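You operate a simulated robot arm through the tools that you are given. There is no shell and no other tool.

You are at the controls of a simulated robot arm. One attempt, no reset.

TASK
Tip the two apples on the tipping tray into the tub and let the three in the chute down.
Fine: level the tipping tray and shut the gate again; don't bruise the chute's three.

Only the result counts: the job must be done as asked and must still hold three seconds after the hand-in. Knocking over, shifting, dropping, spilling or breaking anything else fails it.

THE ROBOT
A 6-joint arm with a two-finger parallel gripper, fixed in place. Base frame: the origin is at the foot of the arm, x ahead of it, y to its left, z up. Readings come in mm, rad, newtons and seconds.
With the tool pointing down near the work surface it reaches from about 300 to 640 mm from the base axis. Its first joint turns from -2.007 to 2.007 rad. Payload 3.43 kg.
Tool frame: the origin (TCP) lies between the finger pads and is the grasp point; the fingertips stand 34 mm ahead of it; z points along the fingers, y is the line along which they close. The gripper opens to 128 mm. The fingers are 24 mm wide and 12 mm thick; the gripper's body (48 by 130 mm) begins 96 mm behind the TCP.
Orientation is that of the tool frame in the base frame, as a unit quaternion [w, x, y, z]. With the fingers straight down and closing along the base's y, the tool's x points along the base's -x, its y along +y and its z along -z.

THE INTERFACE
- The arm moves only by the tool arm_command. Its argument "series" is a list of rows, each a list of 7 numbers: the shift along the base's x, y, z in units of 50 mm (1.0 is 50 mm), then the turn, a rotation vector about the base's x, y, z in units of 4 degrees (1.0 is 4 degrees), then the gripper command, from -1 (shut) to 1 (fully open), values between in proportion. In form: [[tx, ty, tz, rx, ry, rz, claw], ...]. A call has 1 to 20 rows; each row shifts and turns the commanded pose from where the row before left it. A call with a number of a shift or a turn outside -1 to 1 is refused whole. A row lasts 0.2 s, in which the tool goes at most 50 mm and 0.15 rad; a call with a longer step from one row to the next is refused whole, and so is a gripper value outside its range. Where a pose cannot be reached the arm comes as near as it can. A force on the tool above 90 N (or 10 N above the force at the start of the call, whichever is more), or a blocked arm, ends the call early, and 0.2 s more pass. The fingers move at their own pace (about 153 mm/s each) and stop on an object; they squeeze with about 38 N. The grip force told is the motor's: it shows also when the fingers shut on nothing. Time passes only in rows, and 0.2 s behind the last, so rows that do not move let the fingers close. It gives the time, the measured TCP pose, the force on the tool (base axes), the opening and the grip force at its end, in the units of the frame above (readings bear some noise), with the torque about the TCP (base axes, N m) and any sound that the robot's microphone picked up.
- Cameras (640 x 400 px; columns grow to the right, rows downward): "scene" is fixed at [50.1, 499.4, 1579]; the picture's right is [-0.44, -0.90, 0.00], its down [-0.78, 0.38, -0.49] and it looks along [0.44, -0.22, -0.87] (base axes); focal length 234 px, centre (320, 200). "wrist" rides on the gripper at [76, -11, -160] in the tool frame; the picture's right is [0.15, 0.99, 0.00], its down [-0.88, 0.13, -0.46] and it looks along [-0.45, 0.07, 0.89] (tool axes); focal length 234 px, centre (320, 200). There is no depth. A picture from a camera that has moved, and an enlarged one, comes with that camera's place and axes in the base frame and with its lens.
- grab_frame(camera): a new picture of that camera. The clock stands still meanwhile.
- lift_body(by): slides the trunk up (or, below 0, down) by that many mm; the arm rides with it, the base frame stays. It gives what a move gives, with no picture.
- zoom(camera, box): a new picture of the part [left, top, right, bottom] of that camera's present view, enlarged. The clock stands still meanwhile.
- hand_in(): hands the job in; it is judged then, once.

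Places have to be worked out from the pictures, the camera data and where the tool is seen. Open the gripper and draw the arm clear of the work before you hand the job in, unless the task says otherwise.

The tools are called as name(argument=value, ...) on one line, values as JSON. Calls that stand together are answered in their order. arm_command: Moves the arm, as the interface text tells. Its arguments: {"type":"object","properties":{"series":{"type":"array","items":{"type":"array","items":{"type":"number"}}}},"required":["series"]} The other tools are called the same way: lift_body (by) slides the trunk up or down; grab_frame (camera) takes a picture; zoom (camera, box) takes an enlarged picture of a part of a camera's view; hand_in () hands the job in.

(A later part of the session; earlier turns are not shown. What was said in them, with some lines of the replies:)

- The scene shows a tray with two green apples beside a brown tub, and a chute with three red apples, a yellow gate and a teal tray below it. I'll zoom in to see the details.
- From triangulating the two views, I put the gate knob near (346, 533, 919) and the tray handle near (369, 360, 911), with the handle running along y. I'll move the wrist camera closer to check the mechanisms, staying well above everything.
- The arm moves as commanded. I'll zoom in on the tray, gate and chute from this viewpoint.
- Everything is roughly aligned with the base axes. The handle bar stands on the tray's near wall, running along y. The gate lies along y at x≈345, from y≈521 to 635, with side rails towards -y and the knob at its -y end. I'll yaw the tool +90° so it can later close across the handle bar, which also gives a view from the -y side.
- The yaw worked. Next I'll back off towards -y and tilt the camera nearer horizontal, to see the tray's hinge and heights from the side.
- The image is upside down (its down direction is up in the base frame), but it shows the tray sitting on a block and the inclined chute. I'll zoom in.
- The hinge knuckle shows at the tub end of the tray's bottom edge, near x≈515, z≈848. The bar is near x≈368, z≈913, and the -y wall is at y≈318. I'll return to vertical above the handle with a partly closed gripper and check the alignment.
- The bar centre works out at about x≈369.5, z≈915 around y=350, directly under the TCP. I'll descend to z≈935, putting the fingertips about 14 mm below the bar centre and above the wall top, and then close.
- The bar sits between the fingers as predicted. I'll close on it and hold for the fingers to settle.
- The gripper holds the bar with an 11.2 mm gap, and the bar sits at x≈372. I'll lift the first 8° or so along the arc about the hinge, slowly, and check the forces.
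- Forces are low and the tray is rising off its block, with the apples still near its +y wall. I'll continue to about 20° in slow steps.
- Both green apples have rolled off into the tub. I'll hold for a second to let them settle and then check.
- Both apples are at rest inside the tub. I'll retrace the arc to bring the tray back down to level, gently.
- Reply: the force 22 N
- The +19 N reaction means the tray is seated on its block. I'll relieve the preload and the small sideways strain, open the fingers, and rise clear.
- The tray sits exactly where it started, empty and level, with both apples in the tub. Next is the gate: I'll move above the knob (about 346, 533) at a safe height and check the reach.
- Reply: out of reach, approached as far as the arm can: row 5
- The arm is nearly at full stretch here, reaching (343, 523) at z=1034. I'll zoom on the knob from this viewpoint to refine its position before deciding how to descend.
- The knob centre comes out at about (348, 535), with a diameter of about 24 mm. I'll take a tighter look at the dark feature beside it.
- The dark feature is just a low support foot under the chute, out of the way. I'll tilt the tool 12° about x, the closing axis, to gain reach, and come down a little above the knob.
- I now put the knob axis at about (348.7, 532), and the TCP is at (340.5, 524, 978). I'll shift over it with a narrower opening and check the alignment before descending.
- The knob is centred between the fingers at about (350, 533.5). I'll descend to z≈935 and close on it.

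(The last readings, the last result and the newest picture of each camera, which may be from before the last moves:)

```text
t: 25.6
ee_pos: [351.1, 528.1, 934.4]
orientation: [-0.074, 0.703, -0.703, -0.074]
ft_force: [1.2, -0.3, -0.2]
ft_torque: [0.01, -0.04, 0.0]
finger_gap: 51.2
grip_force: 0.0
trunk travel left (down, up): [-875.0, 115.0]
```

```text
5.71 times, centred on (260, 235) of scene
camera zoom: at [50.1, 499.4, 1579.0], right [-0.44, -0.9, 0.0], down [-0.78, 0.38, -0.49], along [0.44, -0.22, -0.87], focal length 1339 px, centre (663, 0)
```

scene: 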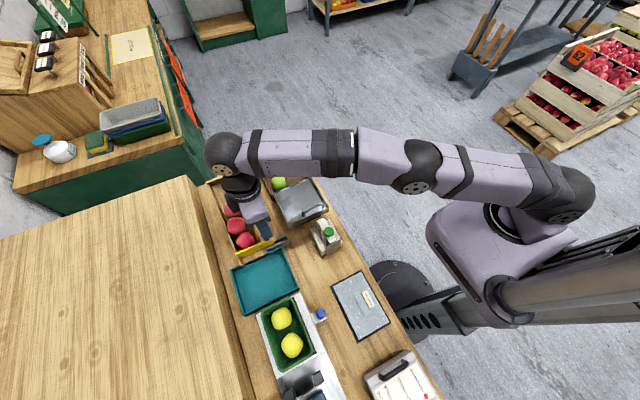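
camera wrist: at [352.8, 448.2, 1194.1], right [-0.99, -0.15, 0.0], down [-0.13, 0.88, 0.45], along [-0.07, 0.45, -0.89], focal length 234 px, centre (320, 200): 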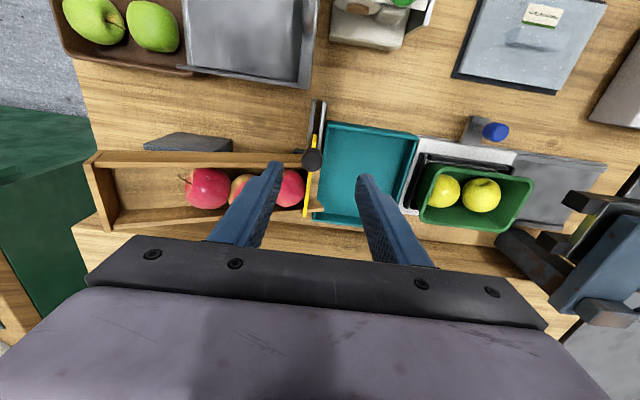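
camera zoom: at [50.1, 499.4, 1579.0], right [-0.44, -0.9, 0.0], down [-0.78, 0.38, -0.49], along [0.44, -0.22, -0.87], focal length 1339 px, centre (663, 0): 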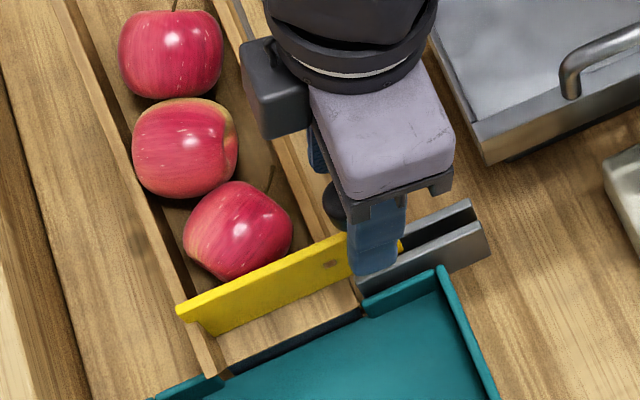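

The knob sits well between the pads. I'll close on it.

arm_command(series=[[0, 0, 0, 0, 0, 0, -0.5], [0, 0, 0, 0, 0, 0, -1], [0, 0, 0, 0, 0, 0, -1], [0, 0, 0, 0, 0, 0, -1]])

zoom(camera="wrist", box=[230, 70, 410, 230])

zoom(camera="scene", box=[220, 200, 300, 270])

```text
t: 26.6
ee_pos: [350.2, 531.4, 935.3]
orientation: [-0.074, 0.704, -0.703, -0.074]
ft_force: [-1.2, -0.1, -0.8]
ft_torque: [0.11, 0.03, -0.01]
finger_gap: 24.8
grip_force: 45.4
trunk travel left (down, up): [-875.0, 115.0]
```

```text
2.50 times, centred on (320, 150) of wrist
camera zoom: at [360.5, 422.8, 1076.2], right [-0.99, -0.14, -0.03], down [-0.13, 0.77, 0.63], along [-0.07, 0.63, -0.78], focal length 585 px, centre (320, 325)
```

zoom: 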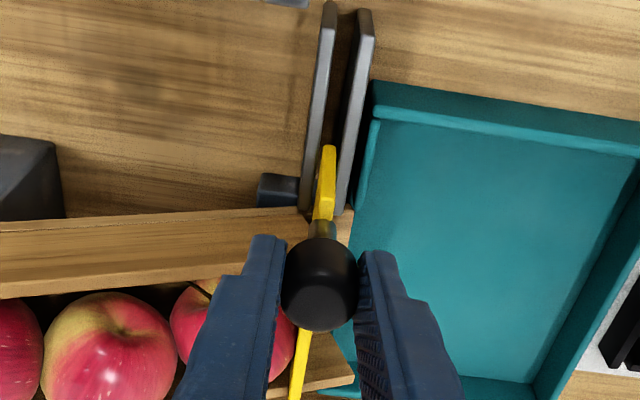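

```text
5.71 times, centred on (260, 235) of scene
camera zoom: at [50.1, 499.4, 1579.0], right [-0.44, -0.9, 0.0], down [-0.78, 0.38, -0.49], along [0.44, -0.22, -0.87], focal length 1339 px, centre (663, 0)
```

zoom: 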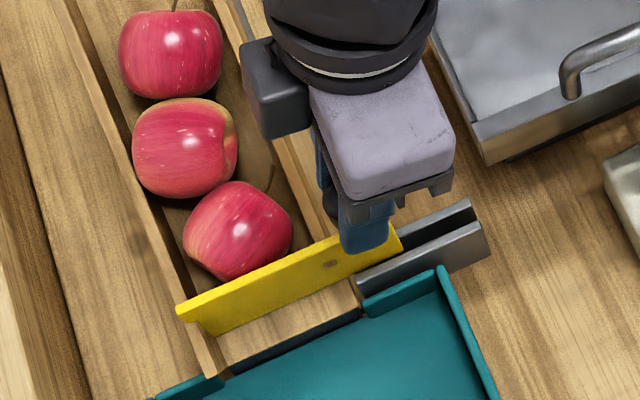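

The knob is firmly held with a 24.8 mm gap. I'll test-slide the gate a little towards -y and watch the force and motion.

arm_command(series=[[0, -0.12, 0, 0, 0, 0, -1], [0, -0.12, 0, 0, 0, 0, -1]])

zoom(camera="scene", box=[220, 200, 300, 270])

zoom(camera="wrist", box=[230, 70, 410, 230])

```text
t: 27.2
ee_pos: [349.9, 518.5, 935.1]
orientation: [-0.074, 0.703, -0.703, -0.074]
ft_force: [0.0, 0.3, -1.4]
ft_torque: [0.48, 0.0, 0.08]
finger_gap: 25.0
grip_force: 45.1
trunk travel left (down, up): [-875.0, 115.0]
```

```text
5.71 times, centred on (260, 235) of scene
camera zoom: at [50.1, 499.4, 1579.0], right [-0.44, -0.9, 0.0], down [-0.78, 0.38, -0.49], along [0.44, -0.22, -0.87], focal length 1339 px, centre (663, 0)
```

zoom: 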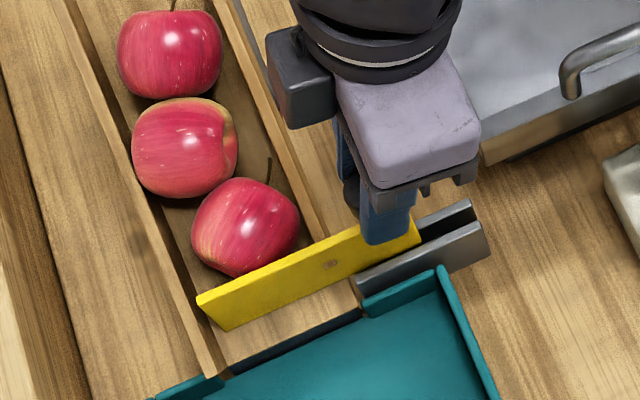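

```text
2.50 times, centred on (320, 150) of wrist
camera zoom: at [360.5, 411.4, 1076.2], right [-0.99, -0.14, -0.03], down [-0.13, 0.77, 0.63], along [-0.07, 0.63, -0.78], focal length 585 px, centre (320, 325)
```

zoom: 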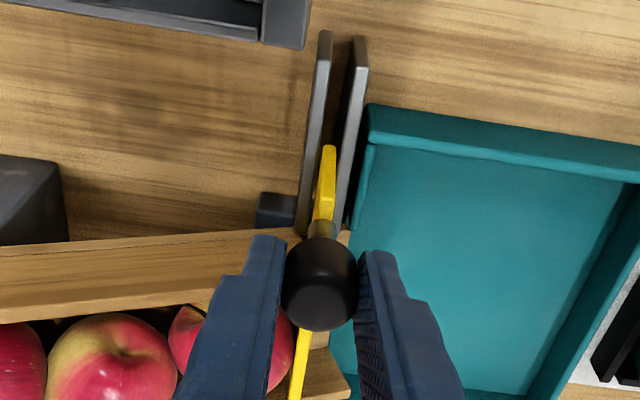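

The gate slides freely with the knob at almost no force. I'll open it the rest of the way, about 75 mm more at moderate speed.

arm_command(series=[[0, -0.3, 0, 0, 0, 0, -1], [0, -0.3, 0, 0, 0, 0, -1], [0, -0.3, 0, 0, 0, 0, -1], [0, -0.3, 0, 0, 0, 0, -1], [0, -0.3, 0, 0, 0, 0, -1]])

zoom(camera="scene", box=[200, 170, 320, 320])

grab_frame(camera="wrist")

```text
t: 28.4
ee_pos: [351.0, 451.8, 933.8]
orientation: [0.077, -0.703, 0.703, 0.074]
ft_force: [2.3, 27.2, -14.8]
ft_torque: [0.42, -0.03, -0.02]
finger_gap: 24.8
grip_force: 45.5
trunk travel left (down, up): [-875.0, 115.0]
```

```text
2.67 times, centred on (260, 245) of scene
camera zoom: at [50.1, 499.4, 1579.0], right [-0.44, -0.9, 0.0], down [-0.78, 0.38, -0.49], along [0.44, -0.22, -0.87], focal length 625 px, centre (480, 80)
```

zoom: 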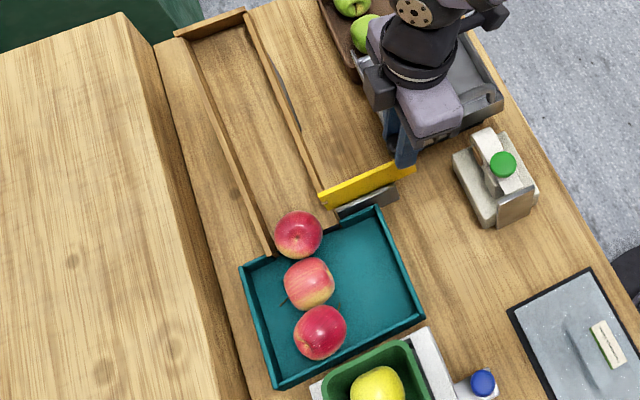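

```text
taken
camera wrist: at [359.7, 343.3, 1075.9], right [-0.99, -0.14, -0.04], down [-0.13, 0.76, 0.63], along [-0.06, 0.63, -0.77], focal length 234 px, centre (320, 200)
```

wrist: 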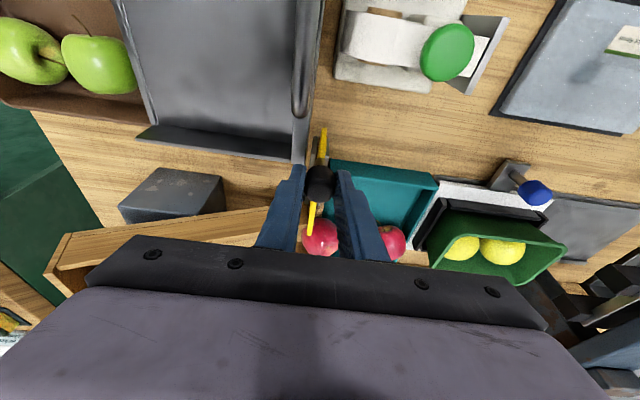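

The gate hit its end stop (27 N) and the apples are already rolling out, with the last one at the chute mouth. I'll ease the strain against the stop and wait for them to settle.

arm_command(series=[[0, 0.1, 0, 0, 0, 0, -1], [0, 0.08, 0, 0, 0, 0, -1], [0, 0, 0, 0, 0, 0, -1], [0, 0, 0, 0, 0, 0, -1], [0, 0, 0, 0, 0, 0, -1], [0, 0, 0, 0, 0, 0, -1], [0, 0, 0, 0, 0, 0, -1], [0, 0, 0, 0, 0, 0, -1]])

zoom(camera="scene", box=[200, 170, 320, 320])

grab_frame(camera="wrist")

```text
t: 30.2
ee_pos: [350.0, 453.0, 934.0]
orientation: [0.074, -0.702, 0.704, 0.074]
ft_force: [10.3, -0.5, -0.7]
ft_torque: [-0.87, -0.33, -0.02]
finger_gap: 24.6
grip_force: 44.3
trunk travel left (down, up): [-875.0, 115.0]
```

```text
2.67 times, centred on (260, 245) of scene
camera zoom: at [50.1, 499.4, 1579.0], right [-0.44, -0.9, 0.0], down [-0.78, 0.38, -0.49], along [0.44, -0.22, -0.87], focal length 625 px, centre (480, 80)
```

zoom: 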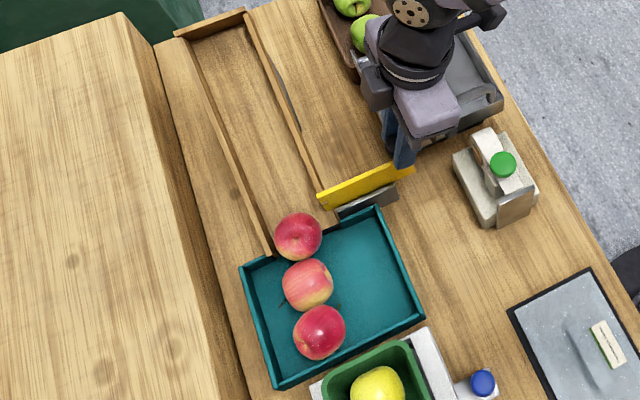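

```text
taken
camera wrist: at [360.5, 345.8, 1076.6], right [-0.99, -0.14, -0.03], down [-0.13, 0.77, 0.63], along [-0.07, 0.63, -0.78], focal length 234 px, centre (320, 200)
```

wrist: 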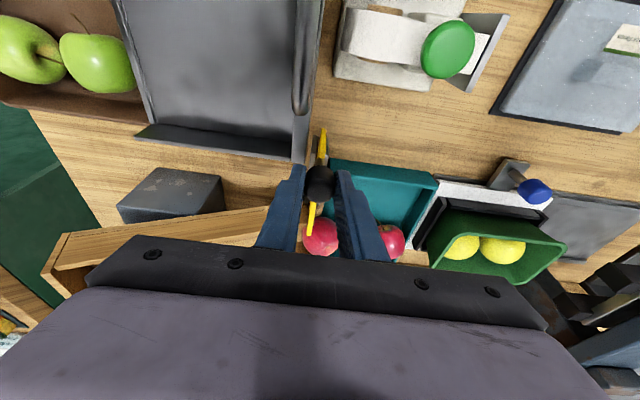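

All three have come to rest in a row, with the last one right at the chute mouth. I must make sure it clears the gate's path before closing, so I'll look closely.

zoom(camera="scene", box=[230, 220, 300, 270])

zoom(camera="wrist", box=[270, 120, 430, 270])

zoom(camera="scene", box=[230, 240, 300, 315])

```text
8.00 times, centred on (265, 245) of scene
camera zoom: at [50.1, 499.4, 1579.0], right [-0.44, -0.9, 0.0], down [-0.78, 0.38, -0.49], along [0.44, -0.22, -0.87], focal length 1875 px, centre (760, -160)
```

zoom: 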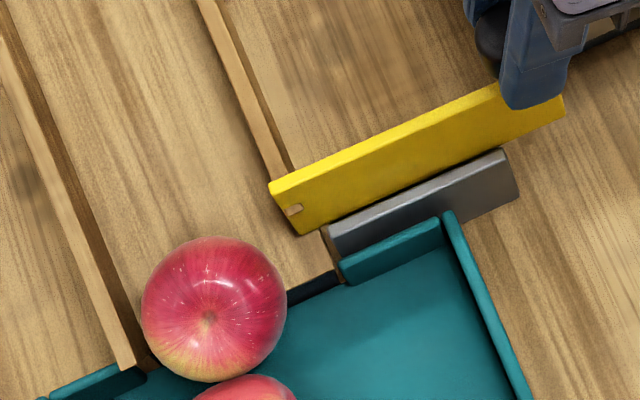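

```text
2.67 times, centred on (350, 195) of wrist
camera zoom: at [360.5, 345.8, 1076.6], right [-0.99, -0.14, -0.03], down [-0.13, 0.77, 0.63], along [-0.07, 0.63, -0.78], focal length 624 px, centre (240, 213)
```

zoom: 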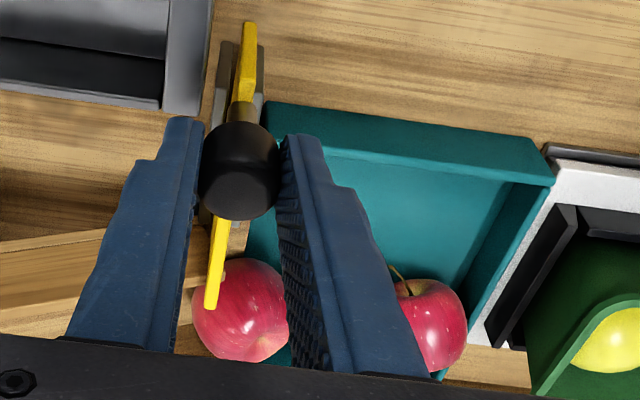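

```text
5.33 times, centred on (265, 278) of scene
camera zoom: at [50.1, 499.4, 1579.0], right [-0.44, -0.9, 0.0], down [-0.78, 0.38, -0.49], along [0.44, -0.22, -0.87], focal length 1250 px, centre (613, -213)
```

zoom: 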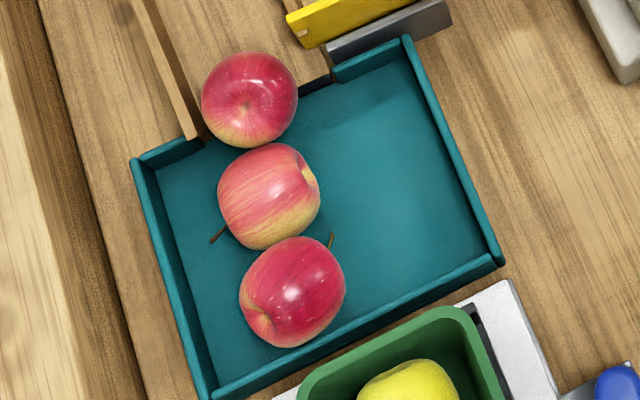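

By my triangulation the third apple rests on the chute lip at about (319, 598, 862), jammed behind the two in the tray (about 271, 609 and 216, 613). Closing the gate now would hit it. I'll release the knob, leaving the gate open, and rise clear so I can nudge the middle apple gently and let the last one drop in.

arm_command(series=[[0, 0, 0, 0, 0, 0, -0.6], [0, 0, 0, 0, 0, 0, -0.2], [0, 0, 0, 0, 0, 0, -0.2], [0, 0, 0.3, 0, 0, 0, -0.2], [0, 0, 0.5, 0, 0, 0, -0.2], [0, 0, 0.5, 0, 0, 0, -0.2], [0, 0, 0.3, 0, 0, 0, -0.2]])

grab_frame(camera="wrist")

zoom(camera="scene", box=[220, 210, 320, 320])

```text
t: 31.8
ee_pos: [349.2, 453.2, 1015.0]
orientation: [0.074, -0.703, 0.704, 0.074]
ft_force: [-0.6, -0.2, 0.6]
ft_torque: [-0.03, 0.0, 0.03]
finger_gap: 51.1
grip_force: 0.1
trunk travel left (down, up): [-875.0, 115.0]
```

```text
taken
camera wrist: at [359.0, 346.3, 1156.7], right [-0.99, -0.14, -0.03], down [-0.13, 0.77, 0.63], along [-0.07, 0.63, -0.78], focal length 234 px, centre (320, 200)
```

wrist: 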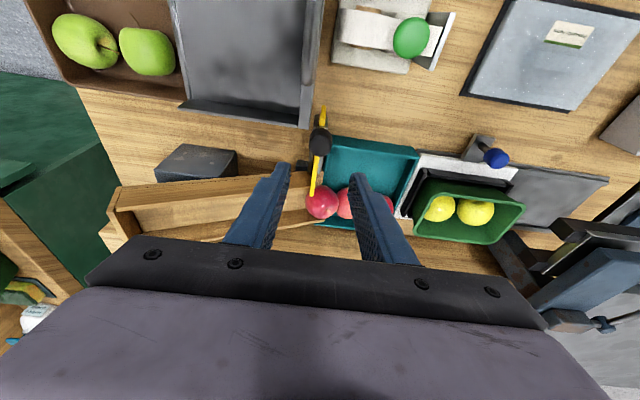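

```text
3.64 times, centred on (270, 265) of scene
camera zoom: at [50.1, 499.4, 1579.0], right [-0.44, -0.9, 0.0], down [-0.78, 0.38, -0.49], along [0.44, -0.22, -0.87], focal length 852 px, centre (502, -36)
```

zoom: 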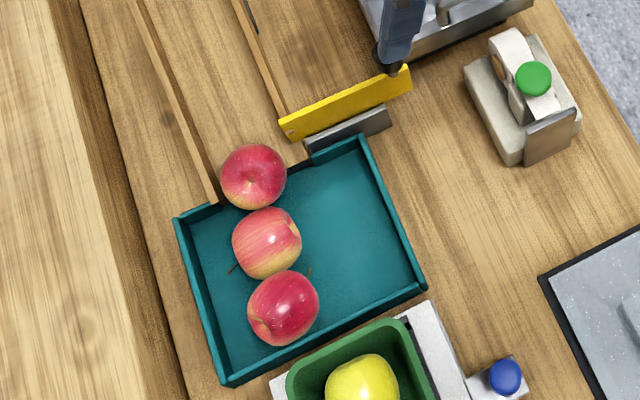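

The gate stays open on its own. I'll close the fingers into a blunt pusher and move over the teal tray, high enough to be clear, to get a good look at the three apples.

arm_command(series=[[-0.4, 0.35, 0, 0, 0, 0, -1], [-0.4, 0.35, 0, 0, 0, 0, -1], [-0.4, 0.35, 0, 0, 0, 0, -1], [-0.4, 0.35, -0.1, 0, 0, 0, -1], [0, 0, 0, 0, 0, 0, -1]])

grab_frame(camera="wrist")

zoom(camera="wrist", box=[220, 90, 420, 260])

zoom(camera="scene", box=[220, 210, 320, 320])

```text
t: 33.0
ee_pos: [270.0, 522.4, 1008.0]
orientation: [0.074, -0.703, 0.704, 0.074]
ft_force: [0.3, 0.4, 0.5]
ft_torque: [-0.02, -0.01, 0.02]
finger_gap: 0.0
grip_force: 33.2
trunk travel left (down, up): [-875.0, 115.0]
```

```text
taken
camera wrist: at [279.9, 415.0, 1149.7], right [-0.99, -0.14, -0.03], down [-0.13, 0.77, 0.63], along [-0.07, 0.63, -0.78], focal length 234 px, centre (320, 200)
```

wrist: 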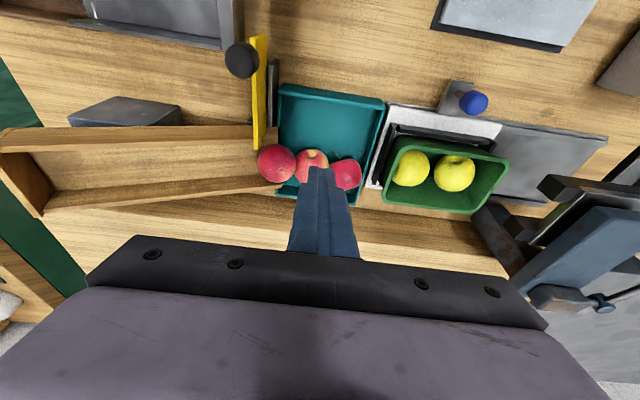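

```text
2.35 times, centred on (320, 175) of wrist
camera zoom: at [279.9, 415.0, 1149.7], right [-0.99, -0.14, -0.03], down [-0.13, 0.77, 0.63], along [-0.07, 0.63, -0.78], focal length 551 px, centre (320, 259)
```

zoom: 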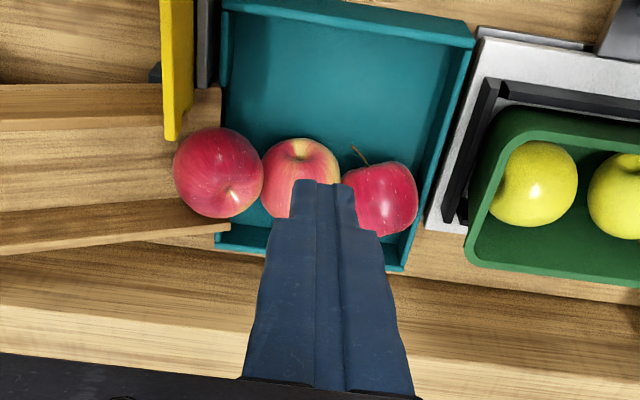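

```text
3.64 times, centred on (270, 265) of scene
camera zoom: at [50.1, 499.4, 1579.0], right [-0.44, -0.9, 0.0], down [-0.78, 0.38, -0.49], along [0.44, -0.22, -0.87], focal length 852 px, centre (502, -36)
```

zoom: 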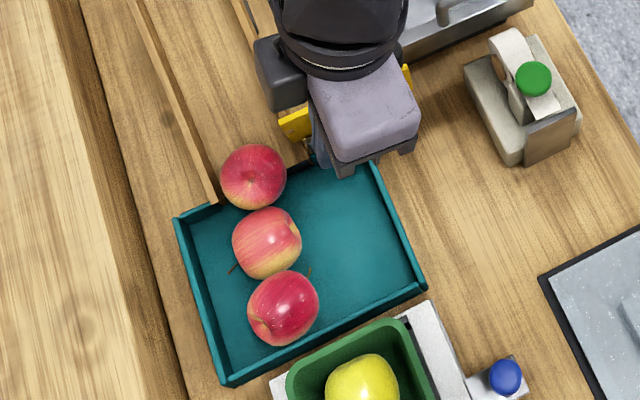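

Two-view triangulation gives the third apple at about (327, 602, 844) on the lip, the middle one at (273, 611, 825) and the first at (217, 615, 828). There is about 30 mm of free space on the +y side, so I'll lower the closed fingers into the empty part of the tray beside the middle apple without touching it.

arm_command(series=[[0.04, 0.5, -0.4, 0, 0, 0, -1], [0, 0, -0.7, 0, 0, 0, -1], [0, 0, -0.7, 0, 0, 0, -1], [0, 0, -0.7, 0, 0, 0, -1], [0, 0, -0.66, 0, 0, 0, -1], [0, 0, 0, 0, 0, 0, -1]])

grab_frame(camera="wrist")

zoom(camera="scene", box=[220, 210, 320, 320])

```text
t: 34.4
ee_pos: [270.2, 547.4, 849.6]
orientation: [0.074, -0.703, 0.704, 0.075]
ft_force: [-0.4, 0.9, 0.4]
ft_torque: [0.03, 0.01, -0.04]
finger_gap: 0.0
grip_force: 33.0
trunk travel left (down, up): [-875.0, 115.0]
```

```text
taken
camera wrist: at [280.9, 441.2, 991.5], right [-0.99, -0.14, -0.03], down [-0.13, 0.77, 0.63], along [-0.07, 0.63, -0.78], focal length 234 px, centre (320, 200)
```

wrist: 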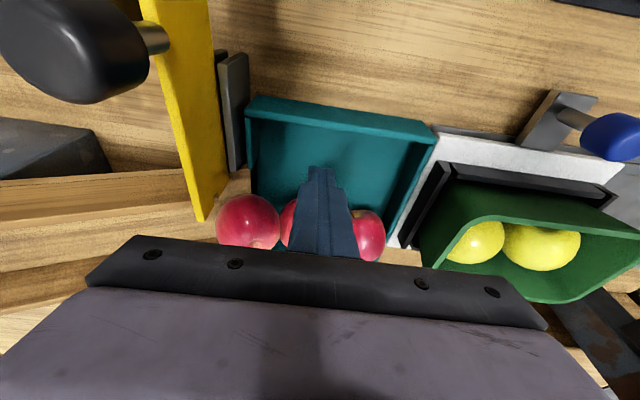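

```text
3.64 times, centred on (270, 265) of scene
camera zoom: at [50.1, 499.4, 1579.0], right [-0.44, -0.9, 0.0], down [-0.78, 0.38, -0.49], along [0.44, -0.22, -0.87], focal length 852 px, centre (502, -36)
```

zoom: 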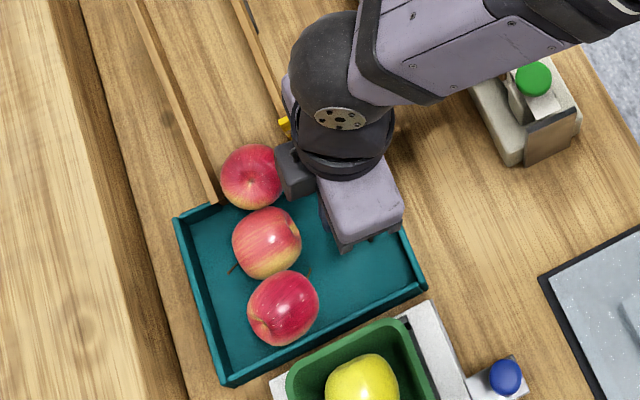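

The fingers are down in the tray, about 15 mm short of the middle apple, with nothing touched. I'll advance slowly towards +y to nudge it by about 10 mm.

arm_command(series=[[0.02, 0.14, 0, 0, 0, 0, -1], [0, 0.1, 0, 0, 0, 0, -1], [0, 0.08, 0, 0, 0, 0, -1], [0, 0.08, 0, 0, 0, 0, -1], [0, 0.08, 0, 0, 0, 0, -1], [0, 0.08, 0, 0, 0, 0, -1]])

zoom(camera="scene", box=[220, 210, 320, 320])

zoom(camera="wrist", box=[180, 120, 440, 280])

```text
t: 35.8
ee_pos: [272.5, 575.9, 850.7]
orientation: [0.074, -0.703, 0.703, 0.074]
ft_force: [-0.3, -0.7, 0.3]
ft_torque: [-0.01, -0.02, 0.02]
finger_gap: 0.0
grip_force: 32.7
trunk travel left (down, up): [-875.0, 115.0]
```

```text
3.64 times, centred on (270, 265) of scene
camera zoom: at [50.1, 499.4, 1579.0], right [-0.44, -0.9, 0.0], down [-0.78, 0.38, -0.49], along [0.44, -0.22, -0.87], focal length 852 px, centre (502, -36)
```

zoom: 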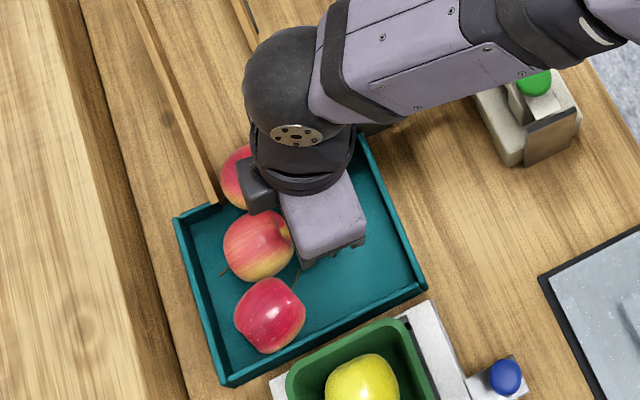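

```text
2.46 times, centred on (310, 200) of wrist
camera zoom: at [282.8, 468.8, 992.6], right [-0.99, -0.14, -0.03], down [-0.13, 0.77, 0.63], along [-0.07, 0.63, -0.78], focal length 576 px, centre (345, 200)
```

zoom: 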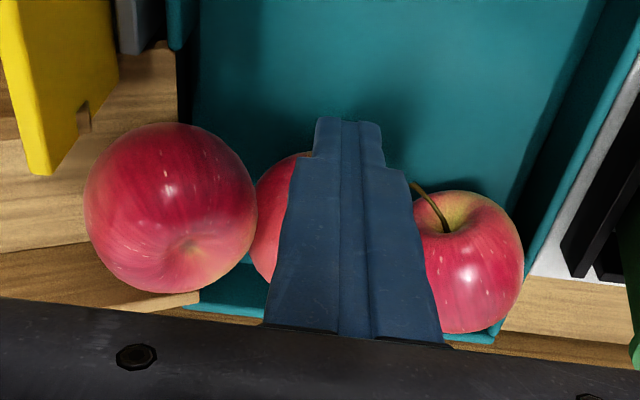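

The middle apple is shifting freely, with contact force within the noise. I'll nudge it a further 12 mm or so, still slowly.

arm_command(series=[[0, 0.08, 0, 0, 0, 0, -1], [0, 0.08, 0, 0, 0, 0, -1], [0, 0.08, 0, 0, 0, 0, -1], [0, 0, 0, 0, 0, 0, -1]])

zoom(camera="scene", box=[220, 210, 320, 320])

zoom(camera="wrist", box=[180, 120, 440, 280])

```text
t: 36.8
ee_pos: [271.6, 587.2, 850.5]
orientation: [-0.074, 0.704, -0.703, -0.074]
ft_force: [0.0, -1.4, 0.9]
ft_torque: [0.0, -0.02, -0.01]
finger_gap: 0.1
grip_force: 32.9
trunk travel left (down, up): [-875.0, 115.0]
```

```text
3.64 times, centred on (270, 265) of scene
camera zoom: at [50.1, 499.4, 1579.0], right [-0.44, -0.9, 0.0], down [-0.78, 0.38, -0.49], along [0.44, -0.22, -0.87], focal length 852 px, centre (502, -36)
```

zoom: 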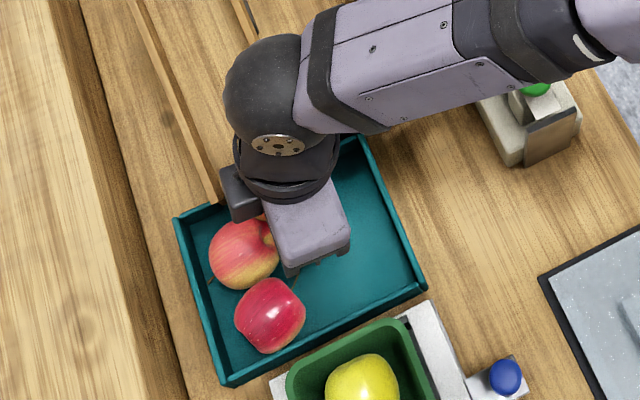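

```text
2.46 times, centred on (310, 200) of wrist
camera zoom: at [282.4, 480.6, 992.5], right [-0.99, -0.14, -0.03], down [-0.13, 0.77, 0.63], along [-0.07, 0.63, -0.78], focal length 576 px, centre (345, 200)
```

zoom: 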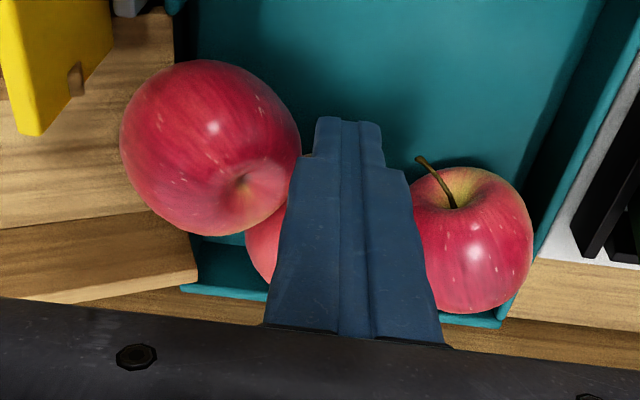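

The third apple has slipped forward to about x≈314 and is leaning on the finger. I'll withdraw the fingers along their own axis so that it can roll down into the tray.

arm_command(series=[[0, -0.06, 0.2, 0, 0, 0, -1], [0, -0.1, 0.35, 0, 0, 0, -1], [0, -0.15, 0.5, 0, 0, 0, -1], [0, -0.15, 0.6, 0, 0, 0, -1], [0, -0.15, 0.6, 0, 0, 0, -1], [0, -0.15, 0.6, 0, 0, 0, -1], [0, 0, 0, 0, 0, 0, -1]])

zoom(camera="scene", box=[220, 210, 320, 320])

grab_frame(camera="wrist")

```text
t: 38.4
ee_pos: [273.3, 551.2, 994.1]
orientation: [0.074, -0.703, 0.704, 0.074]
ft_force: [0.2, 0.2, 0.2]
ft_torque: [-0.03, 0.03, -0.01]
finger_gap: 0.1
grip_force: 32.3
trunk travel left (down, up): [-875.0, 115.0]
```

```text
3.64 times, centred on (270, 265) of scene
camera zoom: at [50.1, 499.4, 1579.0], right [-0.44, -0.9, 0.0], down [-0.78, 0.38, -0.49], along [0.44, -0.22, -0.87], focal length 852 px, centre (502, -36)
```

zoom: 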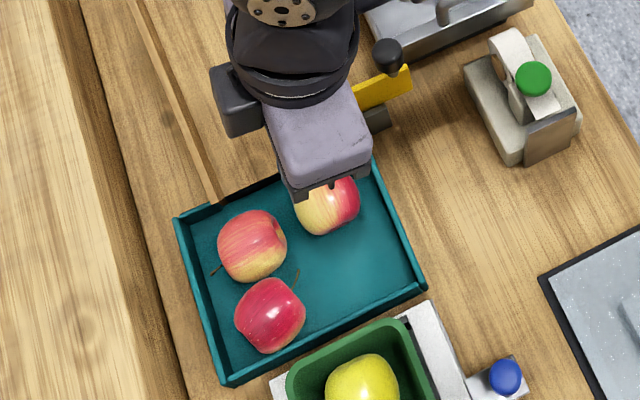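

```text
taken
camera wrist: at [282.7, 443.8, 1135.3], right [-0.99, -0.14, -0.03], down [-0.13, 0.77, 0.63], along [-0.07, 0.63, -0.78], focal length 234 px, centre (320, 200)
```

wrist: 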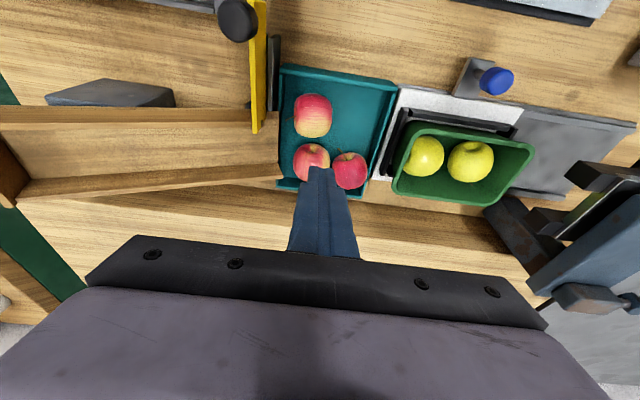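

All three red apples are now lying down in the teal tray and the chute mouth is clear. I'll return above the knob with the fingers partly open, ready to shut the gate.

arm_command(series=[[0.385, -0.49, 0.05, 0, 0, 0, -1], [0.385, -0.49, 0.05, 0, 0, 0, -0.2], [0.385, -0.49, 0, 0, 0, 0, -0.2], [0.385, -0.49, 0, 0, 0, 0, -0.2], [0, 0, 0, 0, 0, 0, -0.2]])

grab_frame(camera="wrist")

zoom(camera="wrist", box=[230, 70, 410, 230])

zoom(camera="scene", box=[210, 200, 330, 320])

```text
t: 39.6
ee_pos: [349.3, 451.4, 999.2]
orientation: [0.074, -0.703, 0.703, 0.074]
ft_force: [-0.3, -0.1, 0.4]
ft_torque: [0.01, 0.0, 0.0]
finger_gap: 51.4
grip_force: 0.0
trunk travel left (down, up): [-875.0, 115.0]
```

```text
taken
camera wrist: at [359.5, 344.3, 1140.9], right [-0.99, -0.14, -0.03], down [-0.13, 0.77, 0.63], along [-0.07, 0.63, -0.78], focal length 234 px, centre (320, 200)
```

wrist: 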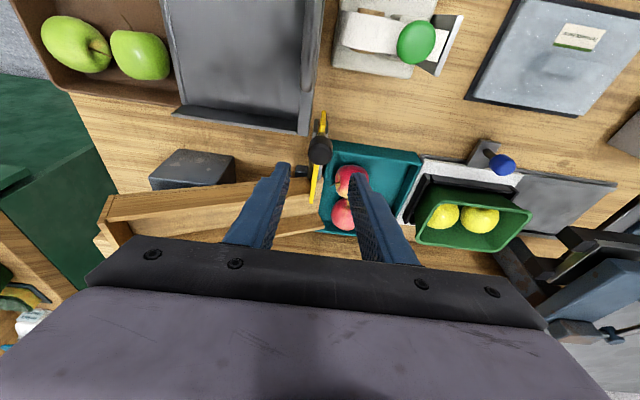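

```text
2.50 times, centred on (320, 150) of wrist
camera zoom: at [359.5, 344.3, 1140.9], right [-0.99, -0.14, -0.03], down [-0.13, 0.77, 0.63], along [-0.07, 0.63, -0.78], focal length 585 px, centre (320, 325)
```

zoom: 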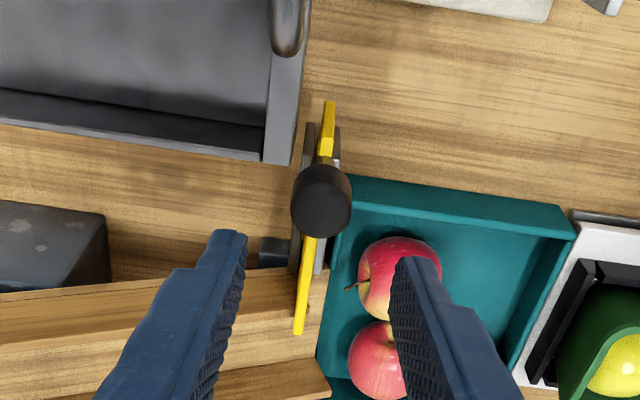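

```text
3.33 times, centred on (270, 260) of scene
camera zoom: at [50.1, 499.4, 1579.0], right [-0.44, -0.9, 0.0], down [-0.78, 0.38, -0.49], along [0.44, -0.22, -0.87], focal length 781 px, centre (487, 0)
```

zoom: 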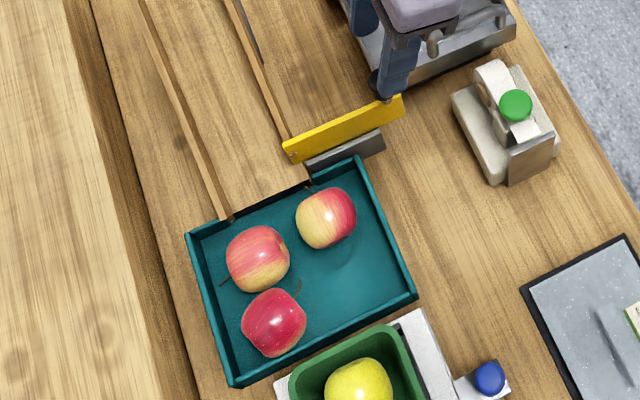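

The gate path and chute are clear, and the knob is at about (350, 457), right under the fingers. I'll descend to grip height and close on it.

arm_command(series=[[0.015, 0.03, -0.4, 0, 0, 0, -0.2], [0, 0, -0.4, 0, 0, 0, -0.2], [0, 0, -0.3, 0, 0, 0, -0.2], [0, 0, -0.2, 0, 0, 0, -0.2], [0, 0, 0, 0, 0, 0, -0.2], [0, 0, 0, 0, 0, 0, -0.6], [0, 0, 0, 0, 0, 0, -1], [0, 0, 0, 0, 0, 0, -1], [0, 0, 0, 0, 0, 0, -1]])

zoom(camera="wrist", box=[230, 70, 410, 230])

```text
t: 41.6
ee_pos: [350.0, 452.8, 935.0]
orientation: [0.075, -0.702, 0.704, 0.074]
ft_force: [1.7, -0.5, -1.1]
ft_torque: [0.18, -0.08, 0.02]
finger_gap: 24.9
grip_force: 44.9
trunk travel left (down, up): [-875.0, 115.0]
```

```text
2.50 times, centred on (320, 150) of wrist
camera zoom: at [360.4, 346.2, 1075.7], right [-0.99, -0.14, -0.03], down [-0.13, 0.77, 0.63], along [-0.07, 0.63, -0.78], focal length 585 px, centre (320, 325)
```

zoom: 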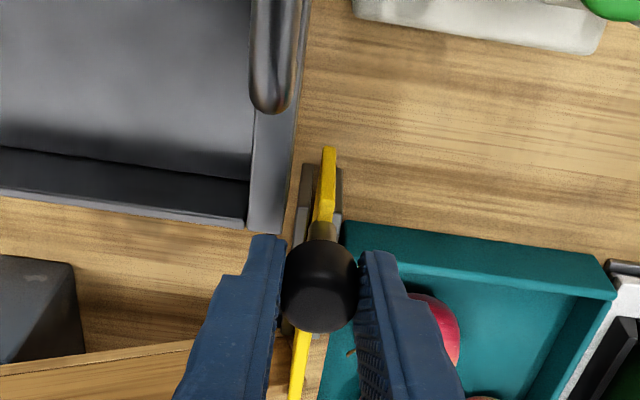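

The knob is gripped again with a 24.9 mm gap. I'll slide the gate back towards +y, easing off near the end.

arm_command(series=[[0, 0.2, 0, 0, 0, 0, -1], [0, 0.25, 0, 0, 0, 0, -1], [0, 0.25, 0, 0, 0, 0, -1], [0, 0.25, 0, 0, 0, 0, -1], [0, 0.2, 0, 0, 0, 0, -1], [0, 0.15, 0, 0, 0, 0, -1], [0, 0.1, 0, 0, 0, 0, -1], [0, 0.08, 0, 0, 0, 0, -1], [0, 0.05, 0, 0, 0, 0, -1], [0, 0, 0, 0, 0, 0, -1]])

zoom(camera="scene", box=[220, 210, 300, 270])

zoom(camera="wrist", box=[230, 70, 410, 230])

```text
t: 43.8
ee_pos: [350.7, 529.5, 934.2]
orientation: [0.075, -0.703, 0.704, 0.074]
ft_force: [2.3, -0.3, 1.1]
ft_torque: [-0.34, -0.07, -0.04]
finger_gap: 24.8
grip_force: 45.1
trunk travel left (down, up): [-875.0, 115.0]
```

```text
6.67 times, centred on (260, 240) of scene
camera zoom: at [50.1, 499.4, 1579.0], right [-0.44, -0.9, 0.0], down [-0.78, 0.38, -0.49], along [0.44, -0.22, -0.87], focal length 1562 px, centre (720, -67)
```

zoom: 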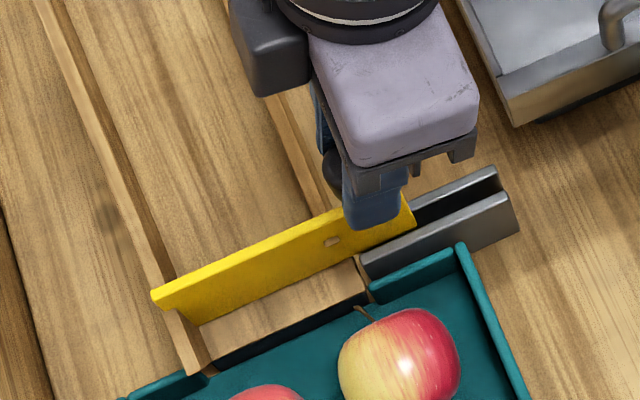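

```text
2.50 times, centred on (320, 150) of wrist
camera zoom: at [360.3, 422.5, 1075.6], right [-0.99, -0.14, -0.03], down [-0.13, 0.77, 0.63], along [-0.07, 0.63, -0.78], focal length 585 px, centre (320, 325)
```

zoom: 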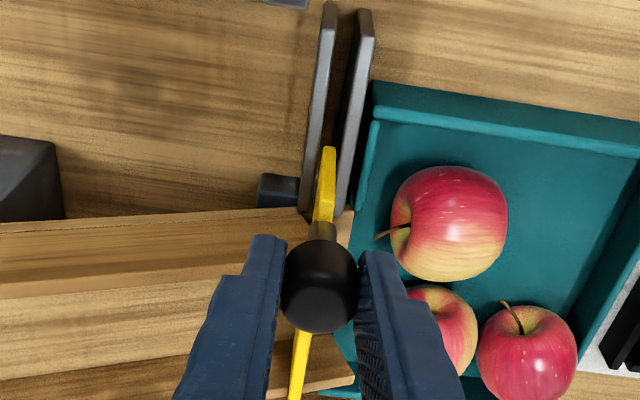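

The gate's corner is back at its original pixel position and the wrist view matches the earlier closed view. I'll press it a few millimetres further to confirm it is against its closed stop.

arm_command(series=[[0, 0.05, 0, 0, 0, 0, -1], [0, 0.05, 0, 0, 0, 0, -1], [0, 0, 0, 0, 0, 0, -1]])

zoom(camera="wrist", box=[230, 70, 410, 230])

```text
t: 44.6
ee_pos: [349.9, 529.5, 933.8]
orientation: [0.073, -0.703, 0.704, 0.073]
ft_force: [5.3, -15.0, 6.6]
ft_torque: [-0.73, -0.09, -0.13]
finger_gap: 24.7
grip_force: 44.9
trunk travel left (down, up): [-875.0, 115.0]
```

```text
2.50 times, centred on (320, 150) of wrist
camera zoom: at [360.5, 423.8, 1075.9], right [-0.99, -0.14, -0.03], down [-0.13, 0.77, 0.63], along [-0.07, 0.62, -0.78], focal length 585 px, centre (320, 325)
```

zoom: 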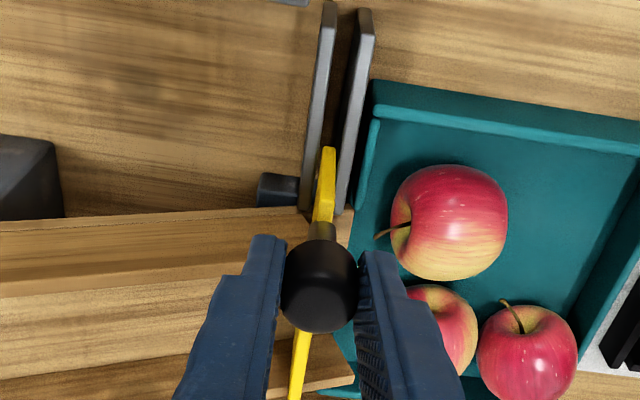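

The -15 N reaction shows the gate is hard against its closed stop. I'll relax most of the preload without pulling back, open the fingers, and rise straight up.

arm_command(series=[[0, -0.06, 0, 0, 0, 0, -1], [0, 0, 0, 0, 0, 0, -1], [0, 0, 0, 0, 0, 0, -0.6], [0, 0, 0, 0, 0, 0, -0.2], [0, 0, 0, 0, 0, 0, -0.2], [0, 0, 0.2, 0, 0, 0, -0.2], [0, 0, 0.4, 0, 0, 0, -0.2], [0, 0, 0.5, 0, 0, 0, -0.2], [0, -0.1, 0.5, 0, 0, 0, -0.2]])

zoom(camera="scene", box=[220, 210, 300, 270])

zoom(camera="wrist", box=[230, 70, 410, 230])

```text
t: 46.6
ee_pos: [349.4, 525.2, 1015.5]
orientation: [-0.074, 0.703, -0.703, -0.074]
ft_force: [0.4, 0.4, -0.1]
ft_torque: [0.02, -0.01, -0.02]
finger_gap: 51.4
grip_force: 0.0
trunk travel left (down, up): [-875.0, 115.0]
```

```text
6.67 times, centred on (260, 240) of scene
camera zoom: at [50.1, 499.4, 1579.0], right [-0.44, -0.9, 0.0], down [-0.78, 0.38, -0.49], along [0.44, -0.22, -0.87], focal length 1562 px, centre (720, -67)
```

zoom: 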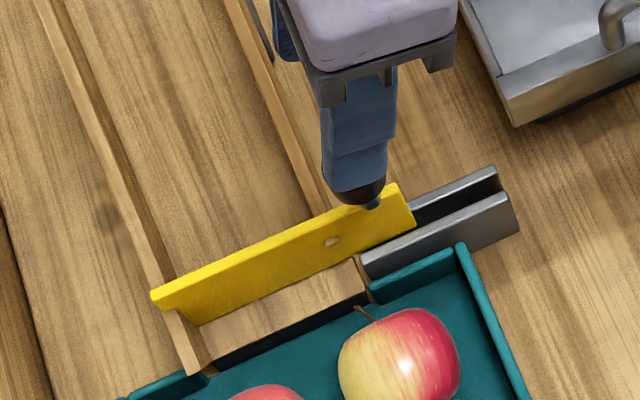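

```text
2.50 times, centred on (320, 150) of wrist
camera zoom: at [358.9, 418.5, 1156.6], right [-0.99, -0.14, -0.03], down [-0.13, 0.77, 0.63], along [-0.07, 0.63, -0.78], focal length 585 px, centre (320, 325)
```

zoom: 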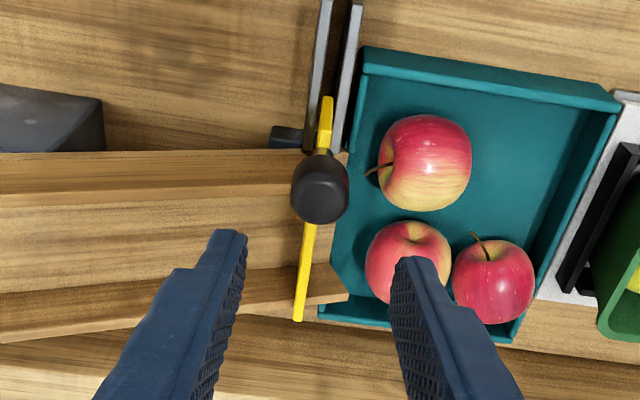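

The gate is shut and stays shut, with all three reds in the tray. I'll draw the arm up and away, straighten the tool, and open the gripper fully once clear.

arm_command(series=[[0, -0.3, 0.6, 0, 0, 0, -0.2], [0.05, -0.6, 0.5, -1, 0, 0, -0.2], [0.1, -0.8, 0.4, -1, 0, 0, -0.2], [0.1, -0.8, 0.2, -1, 0, 0, 0], [0.1, -0.8, 0.1, 0, 0, 0, 0.5], [0.1, -0.8, 0.1, 0, 0, 0, 1], [0.1, -0.8, 0.1, 0, 0, 0, 1], [0.1, -0.8, 0, 0, 0, 0, 1], [0.1, -0.8, 0, 0, 0, 0, 1], [0, 0, 0, 0, 0, 0, 1]])

grab_frame(camera="scene")

zoom(camera="scene", box=[200, 140, 350, 240])

zoom(camera="scene", box=[210, 210, 350, 320])

```text
t: 48.8
ee_pos: [386.7, 201.6, 1114.3]
orientation: [0.001, 0.707, -0.707, 0.001]
ft_force: [0.4, -0.2, -0.6]
ft_torque: [-0.01, 0.01, 0.02]
finger_gap: 127.7
grip_force: 0.1
trunk travel left (down, up): [-875.0, 115.0]
```

```text
taken
```

scene: 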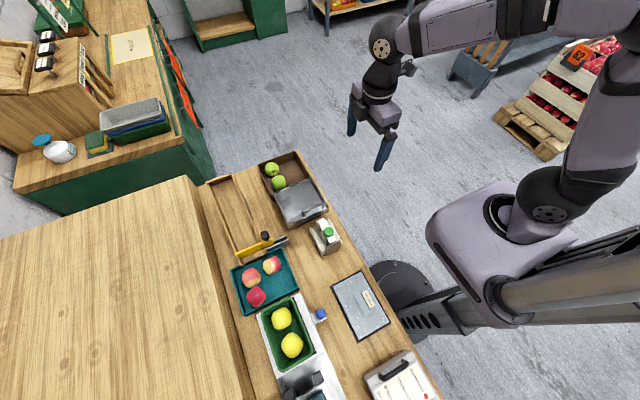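

```text
4.00 times, centred on (275, 190) of scene
camera zoom: at [50.1, 499.4, 1579.0], right [-0.44, -0.9, 0.0], down [-0.78, 0.38, -0.49], along [0.44, -0.22, -0.87], focal length 938 px, centre (500, 240)
```

zoom: 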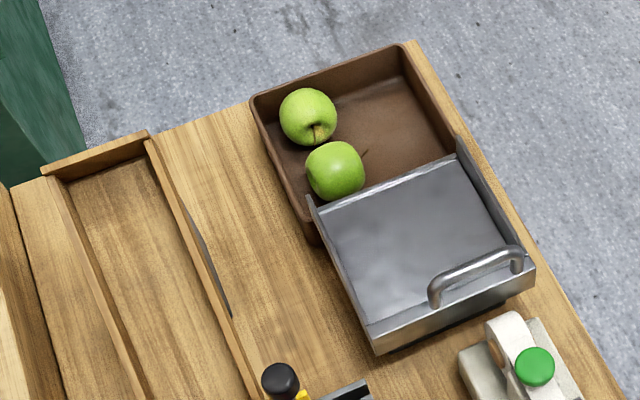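

```text
3.64 times, centred on (280, 265) of scene
camera zoom: at [50.1, 499.4, 1579.0], right [-0.44, -0.9, 0.0], down [-0.78, 0.38, -0.49], along [0.44, -0.22, -0.87], focal length 852 px, centre (466, -36)
```

zoom: 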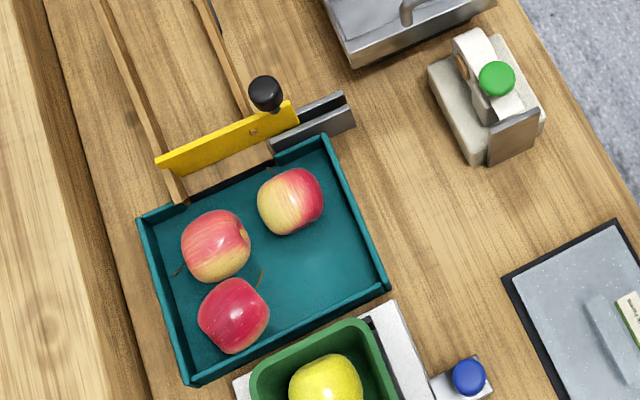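

Both green apples are in the tub and the tipping tray is level and back at its original position. All three reds lie in the teal tray, the gate is shut, nothing else has moved, and the arm is clear with the gripper open. I'm handing in.

hand_in()

```text
The job is handed in.
```

The job is handed in, and the last pictures showed everything as you asked:

- **Tipping tray:** both green apples rolled into the tub at about 20° of tilt. The tray is back down and level in its starting position.
- **Chute:** all three red apples are in the teal tray. The last one stopped on the chute lip behind the other two. I nudged the middle apple gently aside with closed fingers so it could roll down. Contact forces stayed around 1 N, so I don't expect any bruising.
- **Gate:** it is shut hard against its closed stop. I closed it only once the last apple was out of its path.

Nothing else was moved, and the arm is clear with the gripper open.
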